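You operate a simulated robot arm through the tools that you are given. There is no shell and no other tool. Be economical: measure what you need, move in short steps, check, and stop when the job is done.

You are at the controls of a simulated robot arm. One attempt, no reset.

## Task
Thin the brew in the beaker with two ladles of water.
Fine: and stir it; water from the blue jug, ladle back; stir with the blue spoon till the streaks are gone and stand it rinsed in the tall glass.
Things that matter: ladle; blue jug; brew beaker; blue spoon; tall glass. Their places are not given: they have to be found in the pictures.

The check looks at the end state, three seconds after you hand in, the way a careful person would. Anything else that was tipped, shoved, dropped, spilled or broken makes it a failure.

## Robot
A 7-joint arm with a two-finger parallel gripper, fixed in place. Base frame: the origin is at the foot of the arm, x ahead of it, y to its left, z up. Readings come in m, rad, newtons and seconds.
Its first joint turns from -2.897 to 2.897 rad. Payload 4.4 kg.
The tool frame sits at the grasp point between the pads (the TCP): z along the fingers, y along the line on which they close. The tips reach 0.023 m beyond it. The gripper opens to 0.094 m. The fingers are 0.038 m wide and 0.01 m thick; the gripper's body (0.054 by 0.096 m) begins 0.039 m behind the TCP.
Orientation is told as [roll, pitch, yaw] about the base's x, y, z axes, in that order, counted from this pose: with the fingers straight down and closing along the base's y, the tool's x points along the base's -x, its y along +y and its z along -z.

## Interface
- The arm moves only by the tool jog_arm. Its argument "commands" is a list of rows, each a list of 7 numbers: the shift along the tool's x, y, z in m, then the turn, a rotation vector about the tool's x, y, z in degrees, then the closure, from 0 (fully open) to 1 (shut). In form: [[x, y, z, rx, ry, rz, fingers], ...]. A call has 1 to 12 rows; each row is the pose to reach, as a shift and turn from the pose commanded when the call began, along the tool's axes at that moment. Rows are played at 5 a second. More than 0.05 m and 0.15 rad between two rows, or a gripper value outside its range, and nothing of the call is played. Where a pose cannot be reached the arm comes as near as it can. A force on the tool above 40 N (or 10 N above the force at the start of the call, whichever is more), or a blocked arm, ends the call early, and 0.2 s more pass. Each finger travels about 0.072 m/s and halts on what it meets, pressing with about 24 N; the grip force reading is that of the motor and also rises with nothing between the fingers. The clock runs only during rows and for 0.2 s after the last one: add rows that repeat a pose to give the fingers time. The reply holds the time, the measured pose of the TCP, the force on the tool along the base axes, the opening and the grip force, in the units named above and with some noise, and new pictures: "pictures" is both (left out), scene, wrist or none.
- Cameras (640 x 400 px; columns grow to the right, rows downward): "scene" is fixed at [0.4015, -0.5003, 1.5625]; the picture's right is [0.97, -0.24, 0.00], its down [-0.09, -0.38, -0.92] and it looks along [0.22, 0.89, -0.39] (base axes); focal length 357 px, centre (320, 200). "wrist" rides on the gripper at [0.086, 0.016, -0.075] in the tool frame; the picture's right is [-0.18, 0.98, 0.00], its down [-0.58, -0.11, -0.81] and it looks along [-0.79, -0.15, 0.59] (tool axes); focal length 243 px, centre (320, 200).
- probe_pixels(camera, pixels): for up to 12 pixels [column, row] of the newest picture of that camera ("zoom" is the newest enlarged one), the place [x, y, z] in the base frame of the surface seen there, good to about 0.002 m. No time passes.
- enlarge(camera, box): a new picture of the part [left, top, right, bottom] of that camera's present view, enlarged. No time passes.
- finish_job(): hands the job in; it is judged then, once.

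Keep the steps short. Do not move on a guess: measure, check each grasp and each placing, and mend mistakes. In all there are 80 turns and 200 pictures (those below and enlarged ones count). Leave the gripper open and the arm clear of the work at the hand-in unless told otherwise, and finish with a single line.

The tools are called after "Request:" as name(argument=value, ...) on one line, values as JSON. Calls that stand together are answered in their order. jog_arm: Moves the arm, as the interface text tells. Its arguments: {"type":"object","properties":{"commands":{"type":"array","items":{"type":"array","items":{"type":"number"}}},"pictures":{"type":"string","enum":["both","scene","wrist","none"]}},"required":["commands"]} The other tools are called the same way: probe_pixels (camera, pixels) gives the place of the surface under pixels of a picture; enlarge (camera, box) takes an enlarged picture of a part of a camera's view; finish_job () hands the job in.

At the start:

```text
time_s: 0.0
tcp_pos: [0.4395, 0.7715, 1.3762]
orientation: [-0.002, -0.002, 0.0]
contact_force: [-0.6, -0.7, 0.2]
finger_gap: 0.0938
finger_force: 0.0
```

scene: 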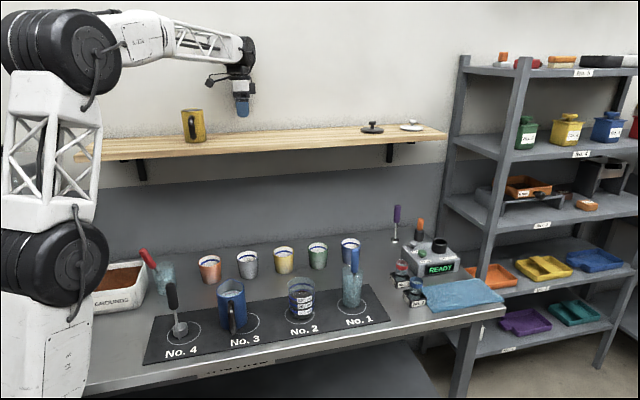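
wrist: 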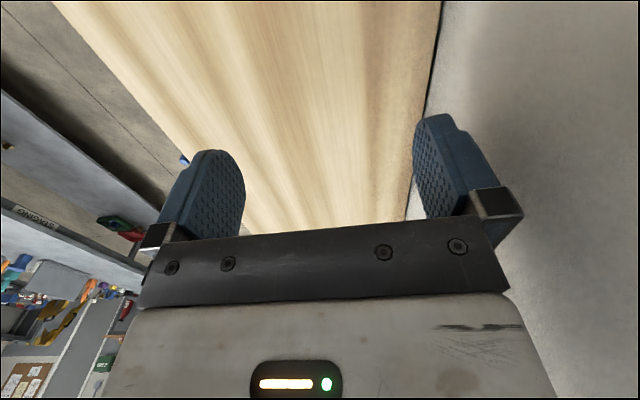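

I see a mat with four stations: ladle (No. 4), blue jug (No. 3), beaker (No. 2) and a glass holding something blue (No. 1). I'll enlarge these for a closer look.

Request:
enlarge(camera="scene", box=[140, 230, 400, 370])

Request:
enlarge(camera="scene", box=[270, 200, 400, 330])

Request:
enlarge(camera="scene", box=[80, 230, 270, 370])

Request:
enlarge(camera="scene", box=[370, 190, 510, 320])

```text
2.46 times, centred on (270, 300) of scene
```

zoom: 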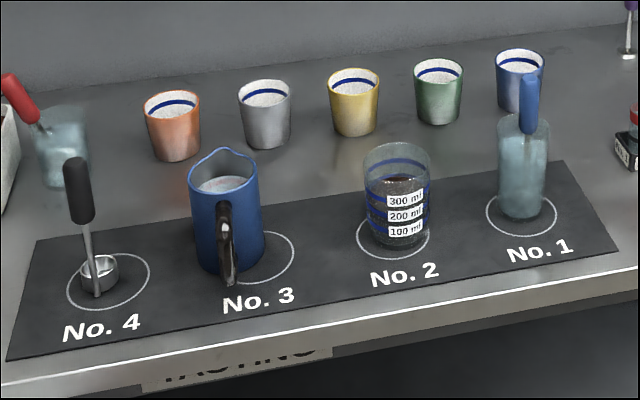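

```text
3.08 times, centred on (335, 265) of scene
```

zoom: 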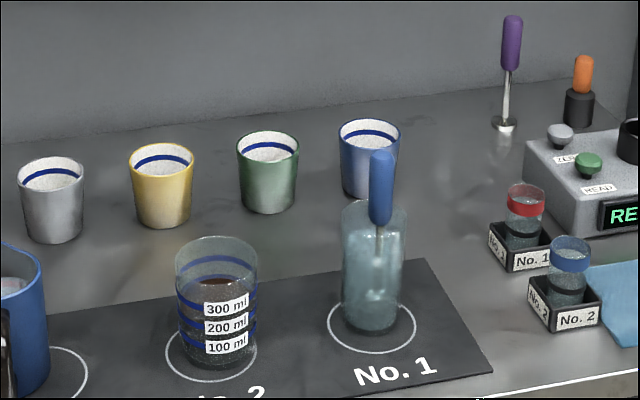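

```text
2.86 times, centred on (175, 300) of scene
```

zoom: 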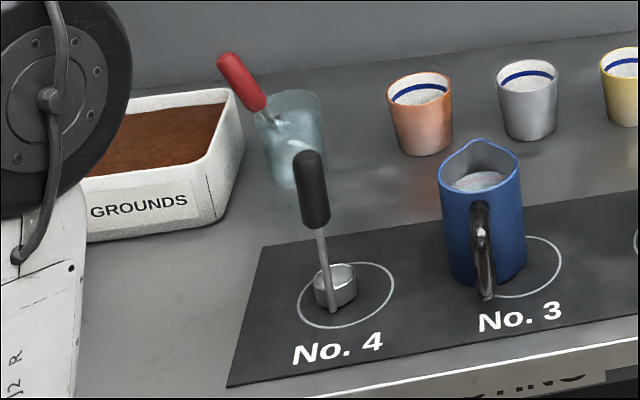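

```text
3.08 times, centred on (440, 255) of scene
```

zoom: 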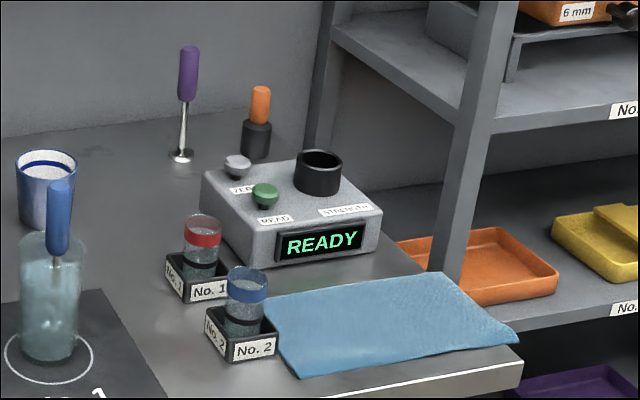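

The ladle stands upright at No. 4, and the blue spoon is in the glass at No. 1. I'll probe the ladle, jug, beaker and glass.

Request:
probe_pixels(camera="scene", pixels=[[170, 286], [172, 295], [173, 305], [175, 316], [177, 332], [181, 325], [174, 327], [186, 327], [183, 336], [195, 338], [200, 325], [166, 331]])

Request:
probe_pixels(camera="scene", pixels=[[231, 280], [218, 287], [244, 285], [231, 295], [233, 318], [231, 304], [234, 332], [222, 325], [228, 290], [241, 293], [225, 298], [240, 310]])

Request:
probe_pixels(camera="scene", pixels=[[301, 278], [288, 285], [315, 285], [301, 291], [301, 318], [301, 287], [301, 300], [290, 283], [312, 300], [301, 323], [305, 284], [301, 289]])

Request:
probe_pixels(camera="scene", pixels=[[355, 250], [355, 260], [355, 268], [355, 275], [343, 270], [366, 270], [352, 290], [352, 305], [352, 311], [345, 280], [360, 280], [347, 267]])

```text
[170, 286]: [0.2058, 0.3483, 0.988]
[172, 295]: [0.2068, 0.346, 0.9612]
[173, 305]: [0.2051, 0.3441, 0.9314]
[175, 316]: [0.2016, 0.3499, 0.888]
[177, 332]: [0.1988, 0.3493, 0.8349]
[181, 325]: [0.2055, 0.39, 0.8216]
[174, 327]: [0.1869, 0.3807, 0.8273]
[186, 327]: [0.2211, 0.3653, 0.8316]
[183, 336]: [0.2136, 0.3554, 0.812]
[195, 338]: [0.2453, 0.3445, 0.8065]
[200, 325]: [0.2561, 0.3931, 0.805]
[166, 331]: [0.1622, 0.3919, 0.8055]
```

```text
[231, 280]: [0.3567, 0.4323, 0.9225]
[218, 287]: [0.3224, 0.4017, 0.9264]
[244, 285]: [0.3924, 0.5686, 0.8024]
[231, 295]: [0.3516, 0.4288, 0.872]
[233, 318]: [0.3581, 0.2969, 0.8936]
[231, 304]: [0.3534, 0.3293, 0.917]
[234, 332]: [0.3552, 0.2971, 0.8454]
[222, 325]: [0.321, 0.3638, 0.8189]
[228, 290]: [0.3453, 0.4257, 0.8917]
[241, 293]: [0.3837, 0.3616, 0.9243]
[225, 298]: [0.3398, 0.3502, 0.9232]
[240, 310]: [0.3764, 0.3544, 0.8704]
```

```text
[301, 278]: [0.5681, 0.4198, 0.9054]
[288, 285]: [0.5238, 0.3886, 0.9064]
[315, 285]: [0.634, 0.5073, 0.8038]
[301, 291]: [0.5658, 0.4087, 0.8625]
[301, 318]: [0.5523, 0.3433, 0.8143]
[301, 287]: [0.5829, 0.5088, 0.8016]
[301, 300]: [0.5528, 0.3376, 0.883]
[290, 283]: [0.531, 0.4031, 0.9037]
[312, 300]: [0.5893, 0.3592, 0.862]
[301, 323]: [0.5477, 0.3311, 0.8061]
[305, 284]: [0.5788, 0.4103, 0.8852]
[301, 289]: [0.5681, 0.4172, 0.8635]
```

```text
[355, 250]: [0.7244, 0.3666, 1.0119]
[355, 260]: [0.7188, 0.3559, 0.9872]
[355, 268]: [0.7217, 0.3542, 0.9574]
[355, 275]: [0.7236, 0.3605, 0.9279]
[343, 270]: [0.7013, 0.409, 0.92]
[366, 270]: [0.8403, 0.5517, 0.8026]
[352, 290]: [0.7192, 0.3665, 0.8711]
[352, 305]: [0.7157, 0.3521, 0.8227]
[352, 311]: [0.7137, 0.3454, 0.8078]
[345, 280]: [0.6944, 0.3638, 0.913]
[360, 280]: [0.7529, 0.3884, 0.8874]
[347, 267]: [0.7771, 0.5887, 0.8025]
```

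The measurements so far:
- **Ladle:** handle near (0.206, 0.36), top about z 1.0, cup on the +y side.
- **Jug:** near (0.353, 0.39).
- **Beaker:** near (0.56, 0.38).
- **Tall glass and spoon:** near (0.72, 0.38).

I'll move off the shelf horizontally until I'm above the ladle, then look down with the wrist camera.

Request:
jog_arm(commands=[[0.0234, -0.041, 0, 0, 0, 0, 0], [0.0467, -0.082, 0, 0, 0, 0, 0], [0.07, -0.123, 0, 0, 0, 0, 0], [0.0934, -0.164, 0, 0, 0, 0, 0], [0.1168, -0.205, 0, 0, 0, 0, 0], [0.14, -0.246, 0, 0, 0, 0, 0], [0.1635, -0.287, 0, 0, 0, 0, 0], [0.1868, -0.328, 0, 0, 0, 0, 0], [0.21, -0.369, 0, 0, 0, 0, 0], [0.2335, -0.41, 0, 0, 0, 0, 0], [0.2335, -0.41, 0.05, 0, 0, 0, 0], [0.2335, -0.41, 0.1, 0, 0, 0, 0]])

```text
time_s: 2.6
tcp_pos: [0.2042, 0.3621, 1.2781]
orientation: [-0.002, 0.001, 0.001]
contact_force: [0.1, -0.3, 0.6]
finger_gap: 0.0939
finger_force: 0.0
```

scene: 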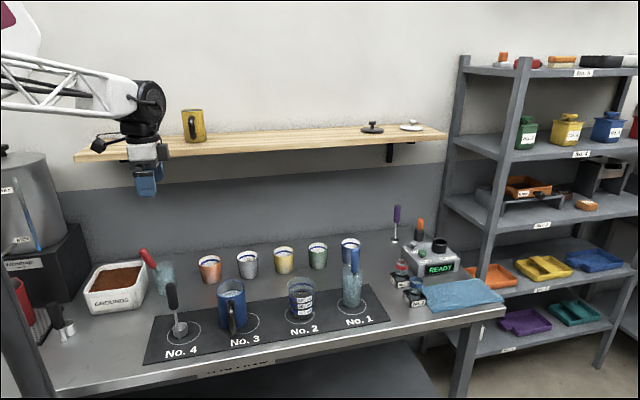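
wrist: 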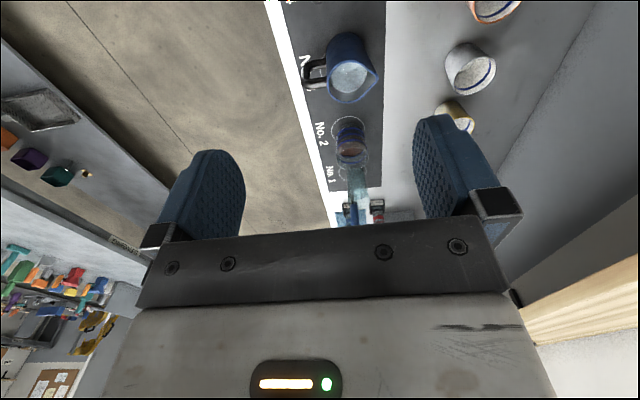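

The wrist camera looks forward (+x), so the ladle is just outside its view. I'll go down 0.13 m, still above the handle.

Request:
jog_arm(commands=[[0, 0, 0.045, 0, 0, 0, 0], [0, 0, 0.09, 0, 0, 0, 0], [0, 0, 0.13, 0, 0, 0, 0], [0, 0, 0.13, 0, 0, 0, 0]], pictures="wrist")

```text
time_s: 3.6
tcp_pos: [0.2086, 0.3605, 1.1467]
orientation: [-0.001, 0.0, 0.001]
contact_force: [0.1, 0.0, -0.6]
finger_gap: 0.094
finger_force: 0.1
```

wrist: 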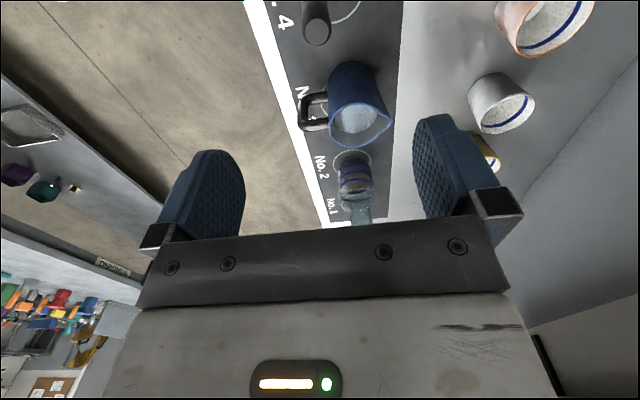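

Now I can see the top of the ladle handle at (318, 30), plus the jug and beaker from above. I'll probe them all.

Request:
probe_pixels(camera="wrist", pixels=[[317, 33], [305, 30], [329, 30], [317, 43], [317, 20], [305, 10], [328, 10], [345, 12]])

Request:
probe_pixels(camera="wrist", pixels=[[330, 125], [388, 122], [360, 147], [340, 103], [378, 103], [360, 120], [345, 125], [375, 115], [352, 70], [313, 95], [312, 128], [300, 110]])

Request:
enlarge(camera="wrist", box=[280, 0, 420, 90])

Request:
enlarge(camera="wrist", box=[280, 60, 420, 230])

```text
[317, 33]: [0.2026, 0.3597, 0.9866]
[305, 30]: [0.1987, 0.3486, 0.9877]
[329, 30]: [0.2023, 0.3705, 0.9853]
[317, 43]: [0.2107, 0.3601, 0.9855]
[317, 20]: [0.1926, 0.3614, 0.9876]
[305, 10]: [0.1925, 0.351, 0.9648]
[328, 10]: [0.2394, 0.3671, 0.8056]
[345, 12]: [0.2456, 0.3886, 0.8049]
```

```text
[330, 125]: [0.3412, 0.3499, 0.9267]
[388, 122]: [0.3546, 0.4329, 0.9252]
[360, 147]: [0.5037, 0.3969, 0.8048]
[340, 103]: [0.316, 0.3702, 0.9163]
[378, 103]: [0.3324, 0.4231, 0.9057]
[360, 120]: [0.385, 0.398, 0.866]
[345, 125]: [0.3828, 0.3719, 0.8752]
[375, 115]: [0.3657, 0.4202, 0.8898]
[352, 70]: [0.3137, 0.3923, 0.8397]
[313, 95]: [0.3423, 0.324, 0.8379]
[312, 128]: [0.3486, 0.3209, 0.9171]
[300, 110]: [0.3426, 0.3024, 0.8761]
```

```text
4.44 times, centred on (350, 45) of wrist
```

zoom: 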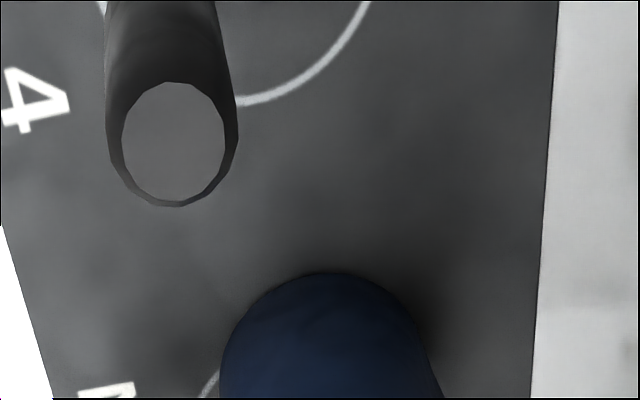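

```text
2.35 times, centred on (350, 145) of wrist
```

zoom: 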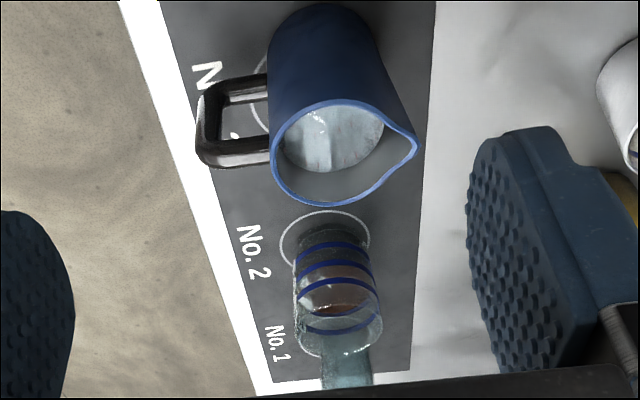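

The handle top is centred at about (0.202, 0.360, 0.987). Next I'll turn the gripper a quarter turn (+90° about tool z) so I can later pour sideways past the shaft, and centre it on the handle.

Request:
jog_arm(commands=[[0.004, -0.001, 0, 0, 0, 8.2, 0], [0.004, -0.001, 0, 0, 0, 16.4, 0], [0.004, -0.001, 0, 0, 0, 24.6, 0], [0.004, -0.001, 0, 0, 0, 32.8, 0], [0.004, -0.001, 0, 0, 0, 41, 0], [0.004, -0.001, 0, 0, 0, 49.2, 0], [0.004, -0.001, 0, 0, 0, 57.4, 0], [0.004, -0.001, 0, 0, 0, 65.6, 0], [0.004, -0.001, 0, 0, 0, 73.8, 0], [0.004, -0.001, 0, 0, 0, 82, 0], [0.004, -0.001, 0, 0, 0, 90, 0], [0.004, -0.001, 0, 0, 0, 90, 0]])

```text
time_s: 6.2
tcp_pos: [0.2008, 0.36, 1.1463]
orientation: [-0.001, -0.001, -1.573]
contact_force: [0.8, 0.1, -0.4]
finger_gap: 0.0942
finger_force: 0.1
```

scene: 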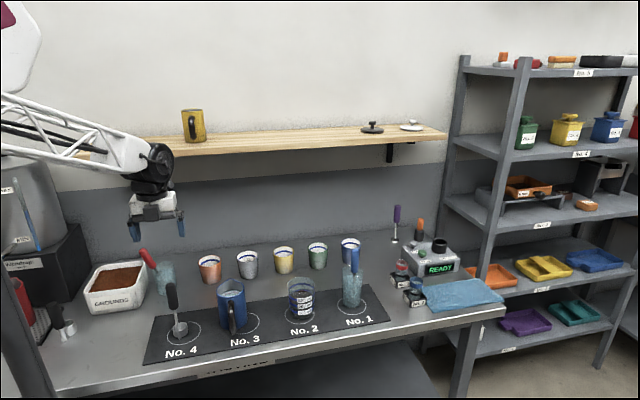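
wrist: 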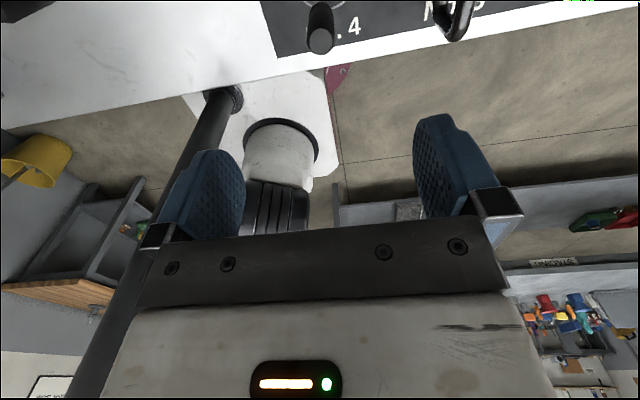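

The turn worked and the handle is centred at column 320. The camera mount hangs on the +y side, so I'll check the red spoon and the other glass for clearance.

Request:
probe_pixels(camera="scene", pixels=[[143, 250], [148, 257], [154, 266], [168, 265], [165, 285], [166, 264]])

```text
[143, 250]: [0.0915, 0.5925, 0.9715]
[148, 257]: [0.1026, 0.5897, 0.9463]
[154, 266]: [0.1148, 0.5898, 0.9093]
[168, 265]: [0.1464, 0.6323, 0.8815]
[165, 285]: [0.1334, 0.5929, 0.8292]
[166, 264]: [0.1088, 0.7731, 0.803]
```

The area is clear. I'll go down 0.188 m to z 0.958 with the gripper open.

Request:
jog_arm(commands=[[0, 0, 0.045, 0, 0, 0, 0], [0, 0, 0.09, 0, 0, 0, 0], [0, 0, 0.135, 0, 0, 0, 0], [0, 0, 0.165, 0, 0, 0, 0], [0, 0, 0.188, 0, 0, 0, 0], [0, 0, 0.188, 0, 0, 0, 0]])

```text
time_s: 7.6
tcp_pos: [0.1996, 0.3583, 0.9588]
orientation: [-0.001, 0.0, -1.571]
contact_force: [-0.6, -0.7, 0.0]
finger_gap: 0.0943
finger_force: 0.0
```

scene: 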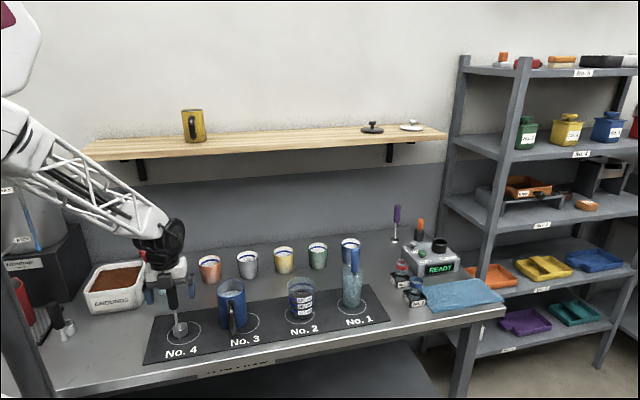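
wrist: 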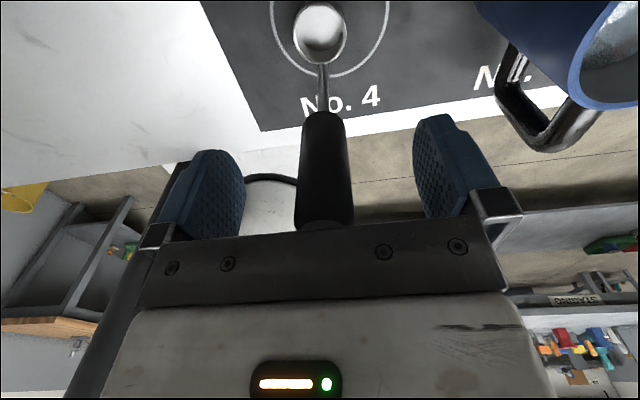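

The handle sits between the fingers and the wrist camera shows the cup at (320, 30). I'll probe the cup to get its geometry relative to the TCP.

Request:
enlarge(camera="wrist", box=[260, 0, 380, 75])

Request:
probe_pixels(camera="wrist", pixels=[[295, 30], [346, 30], [320, 62], [322, 82], [320, 4], [320, 35], [320, 20], [322, 120], [320, 170], [306, 150], [345, 150], [388, 8]])

```text
5.33 times, centred on (320, 38) of wrist
```

zoom: 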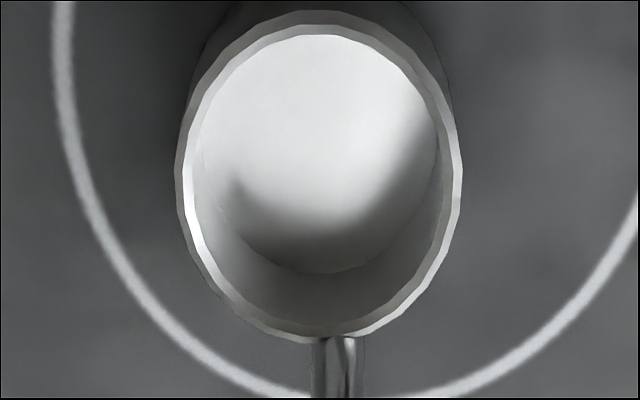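

```text
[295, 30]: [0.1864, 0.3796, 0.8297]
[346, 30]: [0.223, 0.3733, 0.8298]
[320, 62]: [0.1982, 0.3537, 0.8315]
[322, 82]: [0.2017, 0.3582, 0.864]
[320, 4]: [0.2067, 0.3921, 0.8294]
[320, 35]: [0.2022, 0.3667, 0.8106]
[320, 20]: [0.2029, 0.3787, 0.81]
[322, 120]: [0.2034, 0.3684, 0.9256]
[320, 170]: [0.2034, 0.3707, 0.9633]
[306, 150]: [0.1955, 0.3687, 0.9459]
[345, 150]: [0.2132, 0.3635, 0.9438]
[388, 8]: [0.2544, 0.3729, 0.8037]
```

Cup rim centre is about (0.204, 0.374, 0.830) with radius about 0.0195. I'll close on the handle and lift a little.

Request:
jog_arm(commands=[[0, 0, 0, 0, 0, 0, 1], [0, 0, 0, 0, 0, 0, 1], [0, 0, 0, 0, 0, 0, 1], [0, 0, 0, 0, 0, 0, 1], [0, 0, 0, 0, 0, 0, 1]], pictures="wrist")

```text
time_s: 8.8
tcp_pos: [0.2011, 0.3584, 0.9591]
orientation: [0.0, -0.001, -1.571]
contact_force: [1.6, -0.3, 0.9]
finger_gap: 0.0252
finger_force: 24.2
```

wrist: 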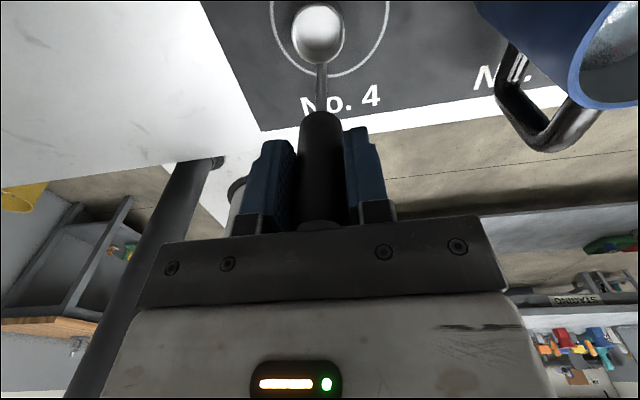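

The grip is firm (gap 0.025). I'll lift 0.15 m, then do a dry run of the pour pose with the empty ladle. First step: carry it high toward the beaker's front side while turning back.

Request:
jog_arm(commands=[[0, 0, -0.05, 0, 0, 0, 1], [0, 0, -0.1, 0, 0, 0, 1], [0, 0, -0.15, 0, 0, 0, 1], [-0.014, 0.04, -0.17, 0, 0, -8, 1], [-0.028, 0.08, -0.18, 0, 0, -16, 1], [-0.042, 0.12, -0.19, 0, 0, -24, 1], [-0.056, 0.16, -0.2, 0, 0, -32, 1], [-0.07, 0.2, -0.2, 0, 0, -40, 1], [-0.084, 0.24, -0.2, 0, 0, -48, 1], [-0.098, 0.28, -0.2, 0, 0, -56, 1], [-0.11, 0.32, -0.2, 0, 0, -64, 1], [-0.11, 0.355, -0.2, 0, 0, -72, 1]], pictures="scene")

Request:
jog_arm(commands=[[0, 0, 0, 0, 0, -8, 1], [0, 0, 0, 0, 0, -16, 1], [0, 0, 0, 0, 0, -18, 1], [0, 0, 0, 0, 0, -18, 1]], pictures="scene")

```text
time_s: 11.4
tcp_pos: [0.5576, 0.2485, 1.1558]
orientation: [0.0, 0.002, -0.312]
contact_force: [-0.3, 0.9, -1.0]
finger_gap: 0.0255
finger_force: 24.1
```

scene: 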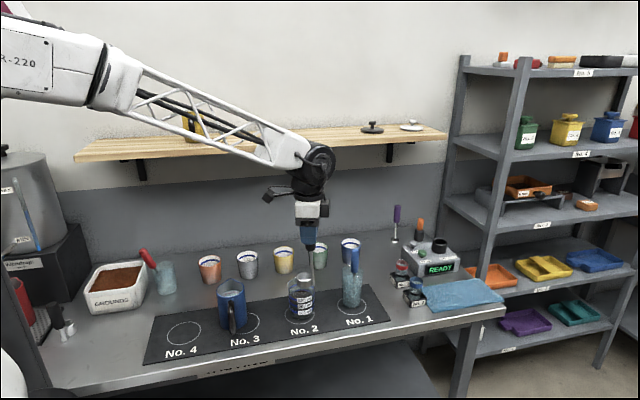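

```text
time_s: 12.4
tcp_pos: [0.556, 0.2504, 1.1569]
orientation: [-0.001, -0.001, 0.003]
contact_force: [0.2, 0.1, -0.9]
finger_gap: 0.0255
finger_force: 23.2
```

scene: 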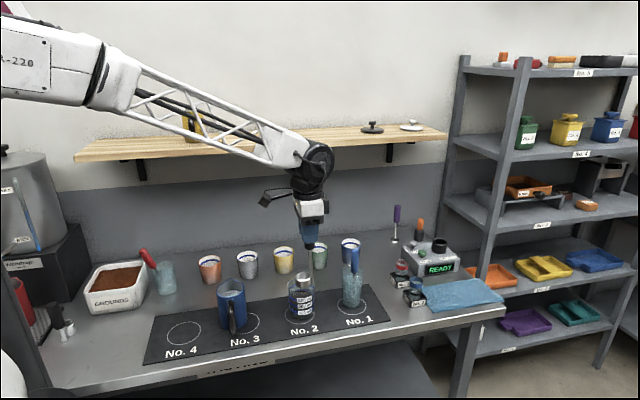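

The ladle is held empty above the front of the beaker at yaw 0. I'll dry-run the tilt, -95° about tool x, at this height.

Request:
jog_arm(commands=[[0, 0, 0, -8, 0, 0, 1], [0, 0, 0, -16, 0, 0, 1], [0, 0, 0, -24, 0, 0, 1], [0, 0, 0, -32, 0, 0, 1], [0, 0, 0, -40, 0, 0, 1], [0, 0, 0, -48, 0, 0, 1], [0, 0, 0, -56, 0, 0, 1], [0, 0, 0, -64, 0, 0, 1], [0, 0, 0, -72, 0, 0, 1], [0, 0, 0, -80, 0, 0, 1], [0, 0, 0, -88, 0, 0, 1], [0, 0, 0, -95, 0, 0, 1]])

```text
time_s: 15.0
tcp_pos: [0.5558, 0.2496, 1.1585]
orientation: [1.657, 0.0, -0.002]
contact_force: [-0.6, 0.8, -0.7]
finger_gap: 0.0256
finger_force: 23.1
```

scene: 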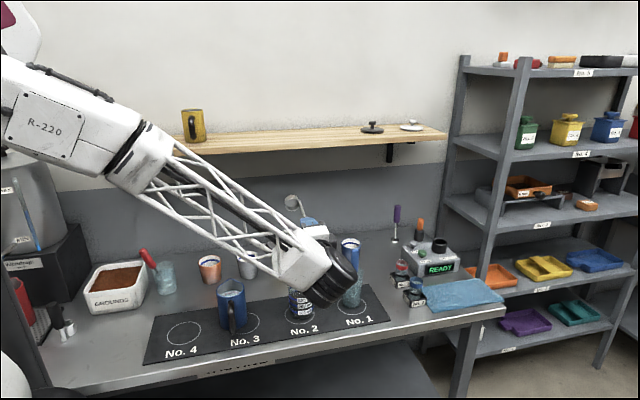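
wrist: 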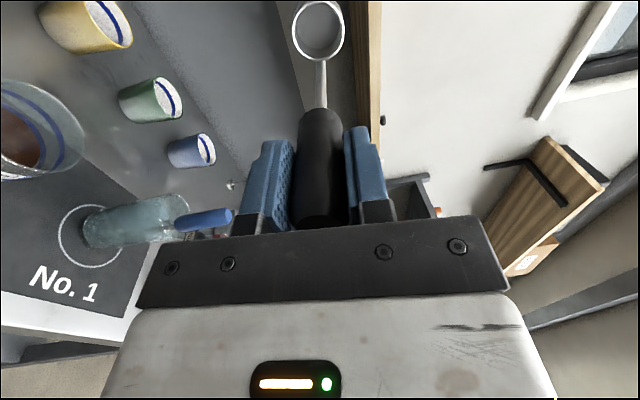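

The pour pose is reachable. From this view I'll probe the beaker rim at (30, 130) and the ladle cup.

Request:
enlarge(camera="wrist", box=[0, 60, 120, 200])

Request:
probe_pixels(camera="wrist", pixels=[[84, 140], [30, 84], [5, 80], [70, 110], [50, 175], [20, 178], [25, 150], [40, 150], [294, 30], [344, 30], [320, 58], [318, 3]])

Request:
probe_pixels(camera="scene", pixels=[[294, 195], [287, 202], [300, 202], [292, 208], [305, 222]])

```text
2.86 times, centred on (60, 130) of wrist
```

zoom: 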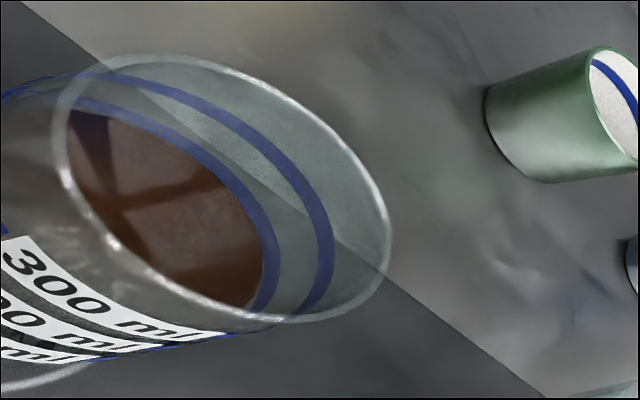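

```text
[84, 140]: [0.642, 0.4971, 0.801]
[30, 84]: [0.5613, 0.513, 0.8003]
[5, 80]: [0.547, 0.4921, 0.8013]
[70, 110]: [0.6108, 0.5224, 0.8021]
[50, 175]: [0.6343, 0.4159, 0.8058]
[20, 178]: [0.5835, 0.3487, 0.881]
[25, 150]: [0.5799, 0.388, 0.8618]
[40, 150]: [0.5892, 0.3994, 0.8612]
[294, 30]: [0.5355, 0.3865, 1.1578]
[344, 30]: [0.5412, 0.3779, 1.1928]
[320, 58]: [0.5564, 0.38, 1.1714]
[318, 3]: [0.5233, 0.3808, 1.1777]
```

```text
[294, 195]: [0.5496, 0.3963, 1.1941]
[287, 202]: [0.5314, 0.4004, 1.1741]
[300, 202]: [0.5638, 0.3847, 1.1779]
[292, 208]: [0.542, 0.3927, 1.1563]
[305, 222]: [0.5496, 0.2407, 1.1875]
```

The brew surface is at z about 0.862, the beaker rim at about 0.905 and its centre at about (0.560, 0.379). The cup swings as computed. I'll untilt and carry the ladle high above the jug centre (0.355, 0.387).

Request:
jog_arm(commands=[[0.0156, -0.001, 0.0113, 8, 0, 0, 1], [0.0312, -0.002, 0.0226, 16, 0, 0, 1], [0.0468, -0.003, 0.034, 24, 0, 0, 1], [0.0624, -0.004, 0.0453, 32, 0, 0, 1], [0.078, -0.005, 0.0567, 40, 0, 0, 1], [0.0936, -0.006, 0.068, 48, 0, 0, 1], [0.109, -0.007, 0.0793, 56, 0, 0, 1], [0.125, -0.008, 0.0907, 64, 0, 0, 1], [0.14, -0.009, 0.102, 72, 0, 0, 1], [0.156, -0.01, 0.1133, 80, 0, 0, 1], [0.1716, -0.011, 0.1247, 88, 0, 0, 1], [0.187, -0.012, 0.136, 95, 0, 0, 1]])

```text
time_s: 17.6
tcp_pos: [0.3707, 0.3867, 1.1599]
orientation: [-0.003, -0.001, 0.0]
contact_force: [0.4, 0.6, -1.8]
finger_gap: 0.0255
finger_force: 24.0
```

scene: 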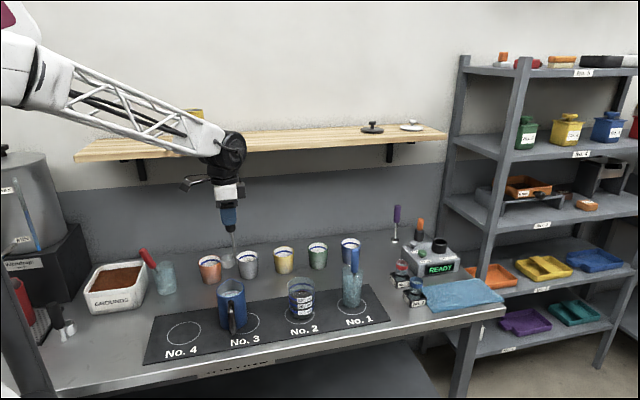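
wrist: 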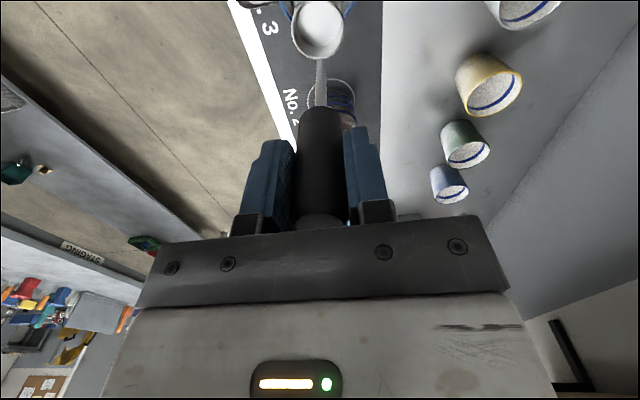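

The cup is now over the jug. I'll go down 0.07 m to just above the rim and check alignment.

Request:
jog_arm(commands=[[0, 0, 0.035, 0, 0, 0, 1], [0, 0, 0.07, 0, 0, 0, 1], [0, 0, 0.07, 0, 0, 0, 1]])

Request:
enlarge(camera="wrist", box=[260, 0, 400, 90])

Request:
enlarge(camera="scene", box=[190, 240, 270, 340])

```text
time_s: 18.4
tcp_pos: [0.3706, 0.3865, 1.0872]
orientation: [-0.002, 0.0, 0.0]
contact_force: [-0.5, -0.1, -1.9]
finger_gap: 0.0253
finger_force: 23.8
```

scene: 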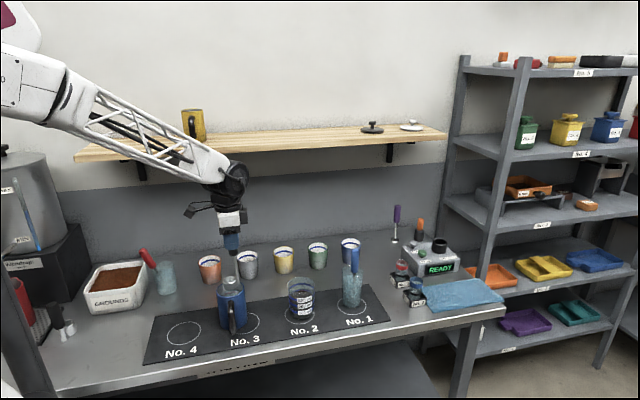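
wrist: 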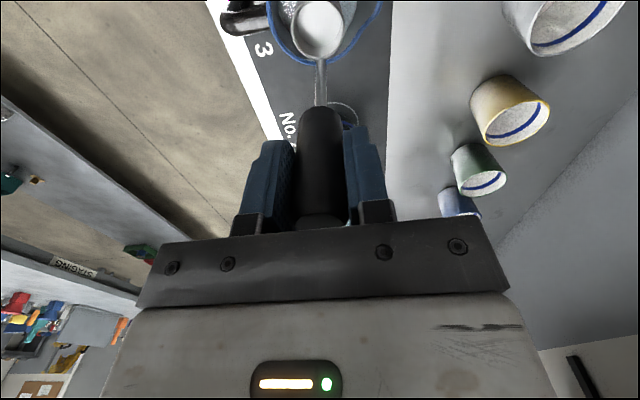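

```text
4.44 times, centred on (330, 45) of wrist
```

zoom: 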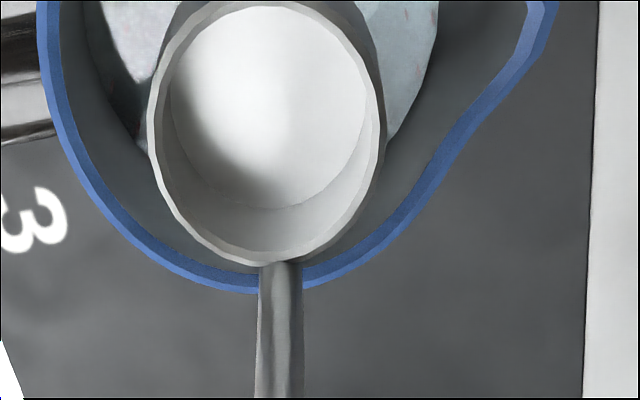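

```text
4.00 times, centred on (230, 290) of scene
```

zoom: 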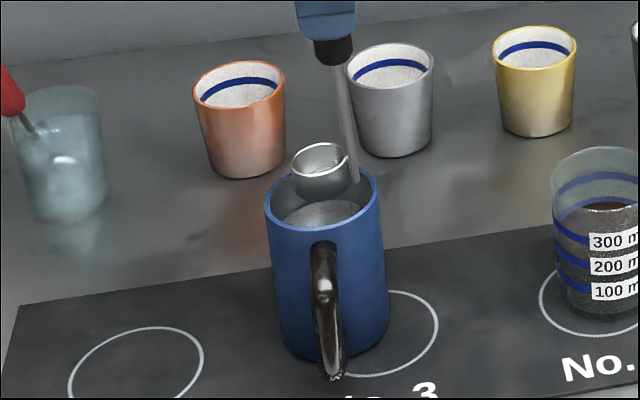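

The cup looks to be inside the jug's rim outline. I'll verify the jug rim with probes before dipping.

Request:
probe_pixels(camera="wrist", pixels=[[308, 62], [290, 58], [270, 25], [340, 60], [372, 20], [294, 25], [345, 25], [320, 56], [352, 10], [288, 10], [268, 5]])

Request:
probe_pixels(camera="zoom", pixels=[[266, 215], [380, 190], [320, 238], [290, 232], [365, 220], [325, 215], [298, 218], [355, 208], [295, 165], [349, 160], [322, 195]])

```text
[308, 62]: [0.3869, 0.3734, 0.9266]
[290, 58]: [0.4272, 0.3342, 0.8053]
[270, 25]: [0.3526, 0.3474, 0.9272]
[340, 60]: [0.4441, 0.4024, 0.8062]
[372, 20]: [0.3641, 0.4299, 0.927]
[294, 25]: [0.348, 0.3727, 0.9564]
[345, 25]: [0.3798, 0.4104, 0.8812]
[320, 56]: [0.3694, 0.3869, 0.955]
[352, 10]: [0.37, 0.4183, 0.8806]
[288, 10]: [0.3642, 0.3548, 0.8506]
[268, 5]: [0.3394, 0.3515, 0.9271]
```

```text
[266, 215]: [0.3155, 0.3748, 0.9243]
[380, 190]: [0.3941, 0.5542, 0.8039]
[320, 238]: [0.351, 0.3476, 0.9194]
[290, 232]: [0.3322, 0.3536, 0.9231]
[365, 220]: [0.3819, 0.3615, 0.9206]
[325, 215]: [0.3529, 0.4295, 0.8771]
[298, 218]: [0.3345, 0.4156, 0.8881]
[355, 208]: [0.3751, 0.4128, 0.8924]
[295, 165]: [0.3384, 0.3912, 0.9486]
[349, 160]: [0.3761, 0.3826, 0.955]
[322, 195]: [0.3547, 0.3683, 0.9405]
```

The cup is centred in the jug with about 1.5 cm to spare all round. I'll lower it slowly 0.11 m so the cup's rim goes below the water (about 0.87).

Request:
jog_arm(commands=[[0, 0, 0.02, 0, 0, 0, 1], [0, 0, 0.04, 0, 0, 0, 1], [0, 0, 0.055, 0, 0, 0, 1], [0, 0, 0.07, 0, 0, 0, 1], [0, 0, 0.08, 0, 0, 0, 1], [0, 0, 0.09, 0, 0, 0, 1], [0, 0, 0.1, 0, 0, 0, 1], [0, 0, 0.108, 0, 0, 0, 1], [0, 0, 0.108, 0, 0, 0, 1], [0, 0, 0.108, 0, 0, 0, 1]])

Request:
enlarge(camera="wrist", box=[260, 0, 400, 90])

```text
time_s: 20.6
tcp_pos: [0.3678, 0.3868, 0.9811]
orientation: [-0.002, -0.001, 0.0]
contact_force: [-0.3, 0.0, -2.2]
finger_gap: 0.0258
finger_force: 24.4
```

scene: 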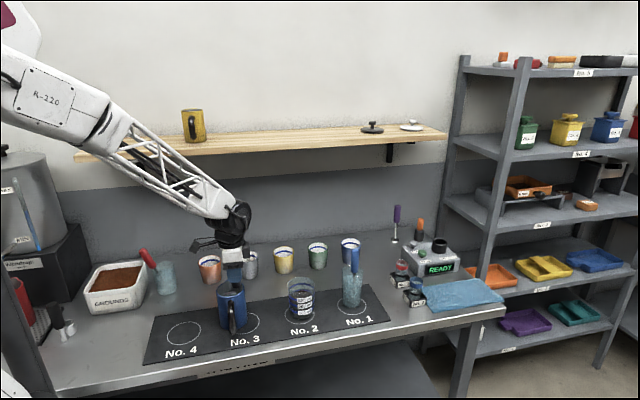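
wrist: 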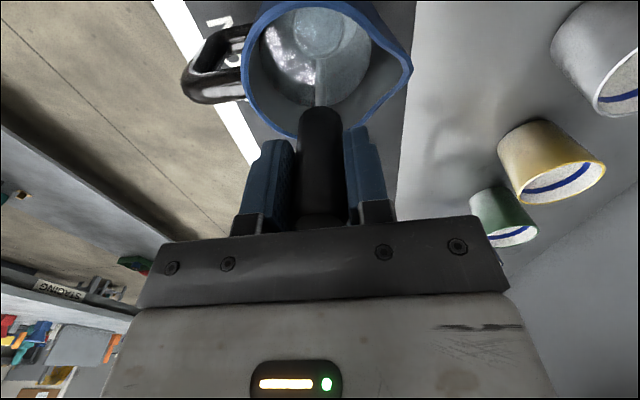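

```text
4.44 times, centred on (330, 45) of wrist
```

zoom: 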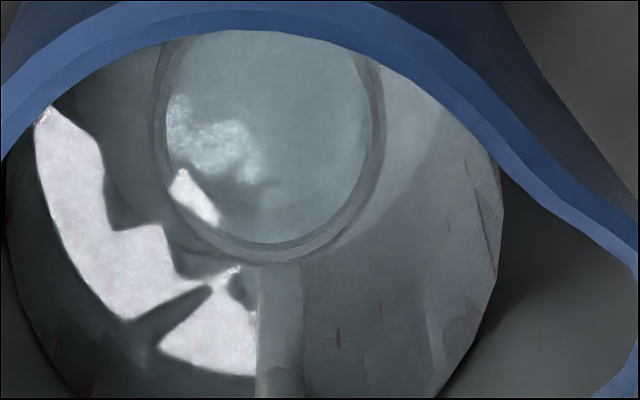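

The cup is submerged. I'll raise it slowly 0.125 m over the jug and pause so it drips off.

Request:
jog_arm(commands=[[0, 0, -0.01, 0, 0, 0, 1], [0, 0, -0.02, 0, 0, 0, 1], [0, 0, -0.032, 0, 0, 0, 1], [0, 0, -0.045, 0, 0, 0, 1], [0, 0, -0.06, 0, 0, 0, 1], [0, 0, -0.077, 0, 0, 0, 1], [0, 0, -0.095, 0, 0, 0, 1], [0, 0, -0.11, 0, 0, 0, 1], [0, 0, -0.122, 0, 0, 0, 1], [0, 0, -0.125, 0, 0, 0, 1], [0, 0, -0.125, 0, 0, 0, 1], [0, 0, -0.125, 0, 0, 0, 1]], pictures="wrist")

Request:
enlarge(camera="wrist", box=[260, 0, 400, 90])

```text
time_s: 23.2
tcp_pos: [0.3705, 0.3866, 1.1055]
orientation: [-0.002, 0.0, 0.0]
contact_force: [0.6, 0.1, -1.0]
finger_gap: 0.0255
finger_force: 23.7
```

wrist: 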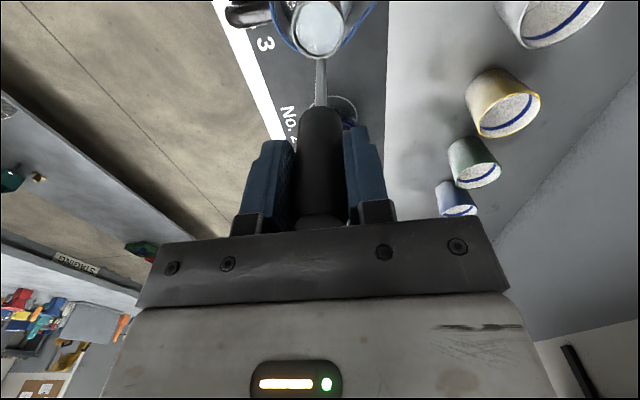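

```text
4.44 times, centred on (330, 45) of wrist
```

zoom: 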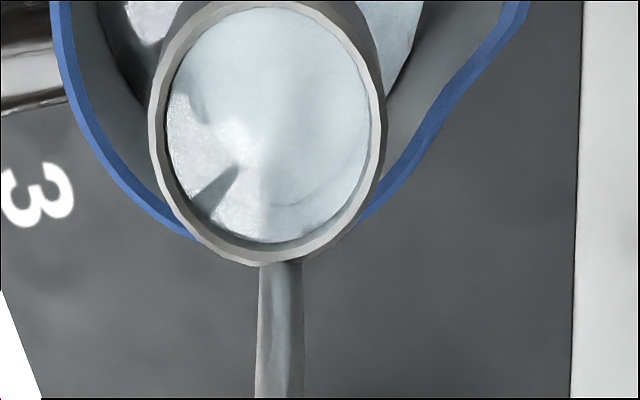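

The ladle is nearly full. I'll carry it level and gently to the beaker, 0.205 m in +x and 0.015 m in +y.

Request:
jog_arm(commands=[[-0.004, 0, 0, 0, 0, 0, 1], [-0.013, 0.001, 0, 0, 0, 0, 1], [-0.03, 0.002, 0, 0, 0, 0, 1], [-0.053, 0.004, 0, 0, 0, 0, 1], [-0.079, 0.006, 0, 0, 0, 0, 1], [-0.106, 0.008, 0, 0, 0, 0, 1], [-0.132, 0.01, 0, 0, 0, 0, 1], [-0.157, 0.012, 0, 0, 0, 0, 1], [-0.179, 0.013, 0, 0, 0, 0, 1], [-0.194, 0.014, 0, 0, 0, 0, 1], [-0.202, 0.015, 0, 0, 0, 0, 1], [-0.205, 0.015, 0, 0, 0, 0, 1]])

Request:
enlarge(camera="wrist", box=[240, 0, 400, 100])

Request:
enlarge(camera="scene", box=[250, 220, 370, 330])

```text
time_s: 25.8
tcp_pos: [0.5752, 0.4018, 1.1054]
orientation: [-0.001, 0.0, 0.0]
contact_force: [-0.3, -1.0, -2.3]
finger_gap: 0.0254
finger_force: 24.1
```

scene: 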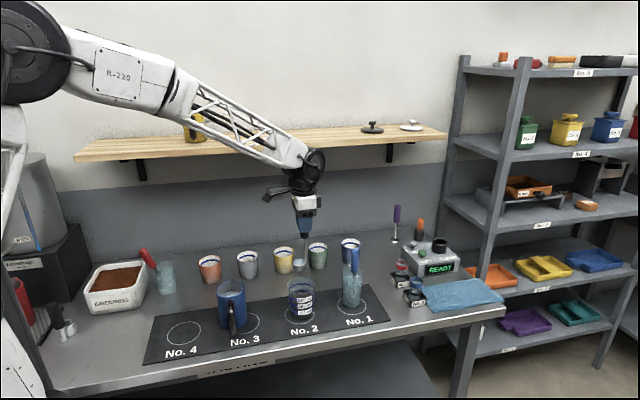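
wrist: 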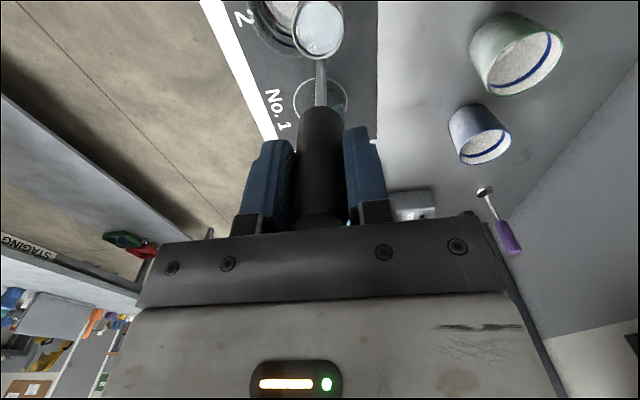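

```text
4.00 times, centred on (320, 50) of wrist
```

zoom: 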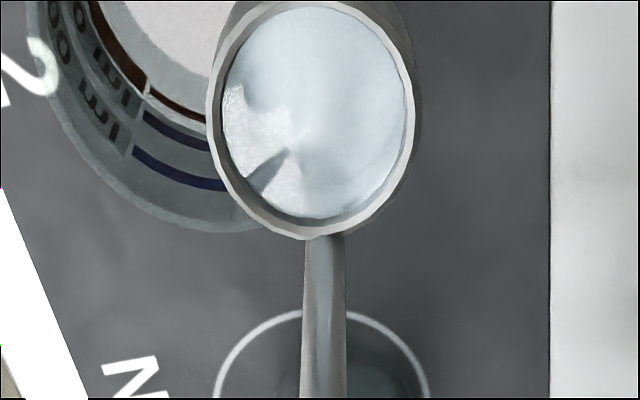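

```text
3.64 times, centred on (310, 275) of scene
```

zoom: 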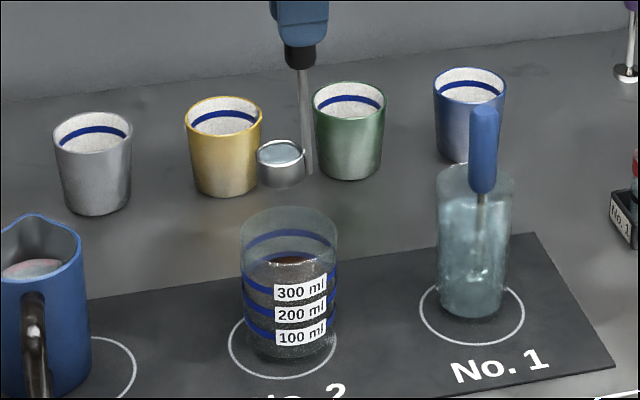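

The lip is over the beaker. I'll lower slightly and tilt slowly to 40°, moving the hand so the pouring lip stays fixed over the beaker centre at (y 0.382, z 0.945).

Request:
jog_arm(commands=[[0, 0, 0.016, 0, 0, 0, 1], [0, 0, 0.032, 0, 0, 0, 1], [0, -0.0089, 0.0309, -4, 0, 0, 1], [0, -0.018, 0.0306, -8, 0, 0, 1], [0, -0.027, 0.0308, -12, 0, 0, 1], [0, -0.0361, 0.0316, -16, 0, 0, 1], [0, -0.045, 0.0331, -20, 0, 0, 1], [0, -0.0538, 0.0352, -24, 0, 0, 1], [0, -0.0624, 0.038, -28, 0, 0, 1], [0, -0.0708, 0.0412, -32, 0, 0, 1], [0, -0.079, 0.0452, -36, 0, 0, 1], [0, -0.0869, 0.0495, -40, 0, 0, 1]])

Request:
enlarge(camera="scene", box=[250, 220, 370, 330])

```text
time_s: 28.4
tcp_pos: [0.5752, 0.315, 1.0555]
orientation: [0.698, 0.001, -0.002]
contact_force: [0.8, 0.3, -1.5]
finger_gap: 0.0256
finger_force: 24.3
```

scene: 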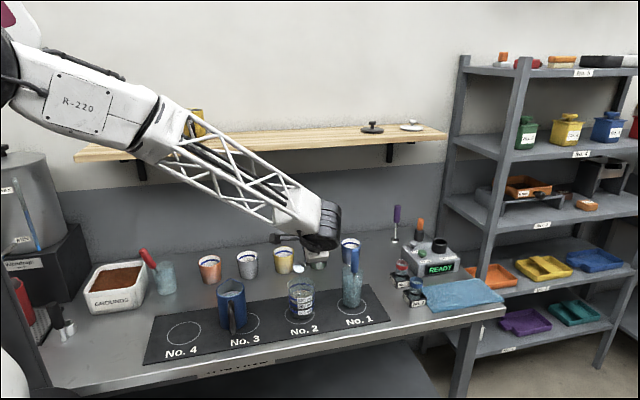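
wrist: 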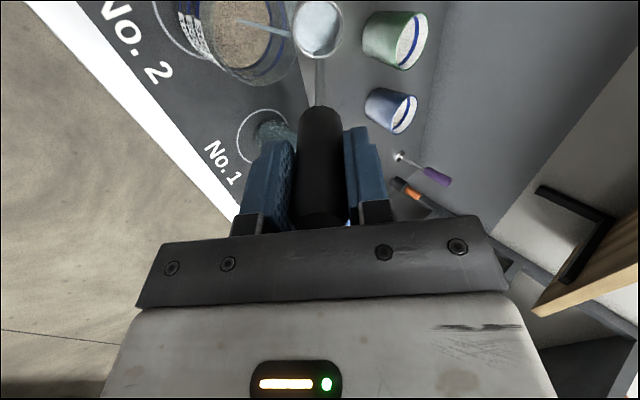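

```text
3.64 times, centred on (310, 275) of scene
```

zoom: 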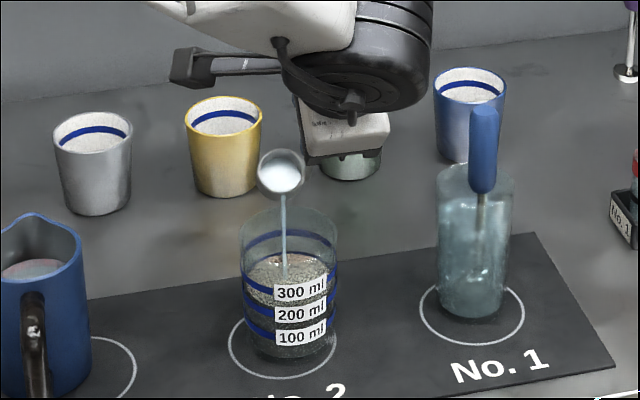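

The stream is falling into the beaker and streaks are showing in the brew. I'll continue tilting to 96° and hold to drain.

Request:
jog_arm(commands=[[0, -0.018, -0.0015, -8, 0, 0, 1], [0, -0.0359, -0.0005, -16, 0, 0, 1], [0, -0.0537, 0.0032, -24, 0, 0, 1], [0, -0.0707, 0.009, -32, 0, 0, 1], [0, -0.0868, 0.0173, -40, 0, 0, 1], [0, -0.1014, 0.0278, -48, 0, 0, 1], [0, -0.1146, 0.0402, -56, 0, 0, 1], [0, -0.1146, 0.0402, -56, 0, 0, 1], [0, -0.1146, 0.0402, -56, 0, 0, 1], [0, -0.1146, 0.0402, -56, 0, 0, 1], [0, -0.1146, 0.0402, -56, 0, 0, 1], [0, -0.1146, 0.0402, -56, 0, 0, 1]])

Request:
enlarge(camera="wrist", box=[240, 0, 400, 100])

```text
time_s: 31.0
tcp_pos: [0.5753, 0.2536, 0.9517]
orientation: [1.674, -0.002, 0.001]
contact_force: [1.4, -0.1, -1.7]
finger_gap: 0.0255
finger_force: 24.1
```

scene: 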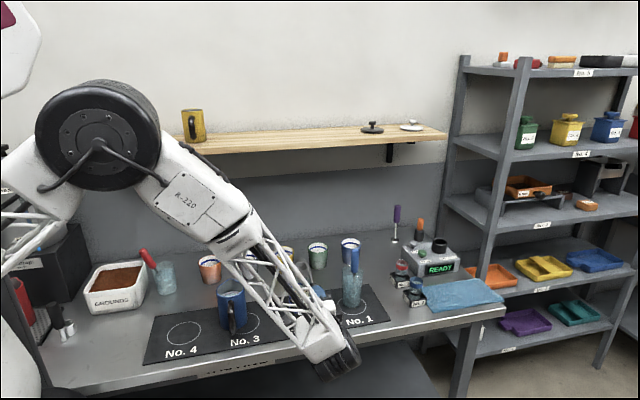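
wrist: 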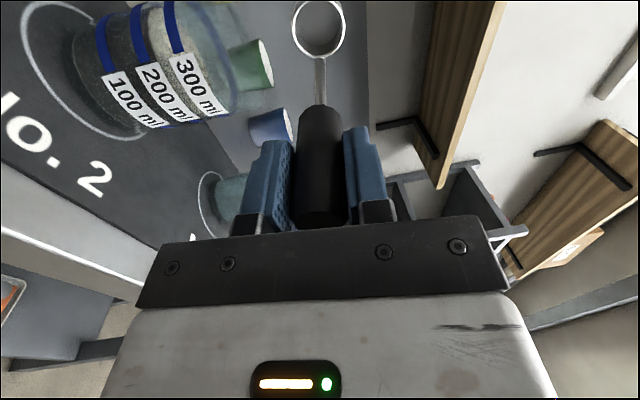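

```text
4.00 times, centred on (320, 50) of wrist
```

zoom: 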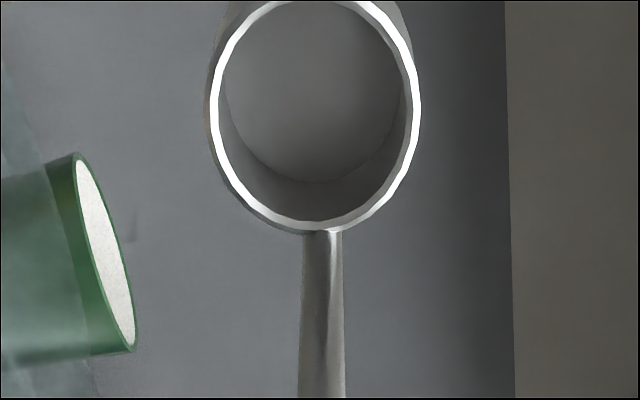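

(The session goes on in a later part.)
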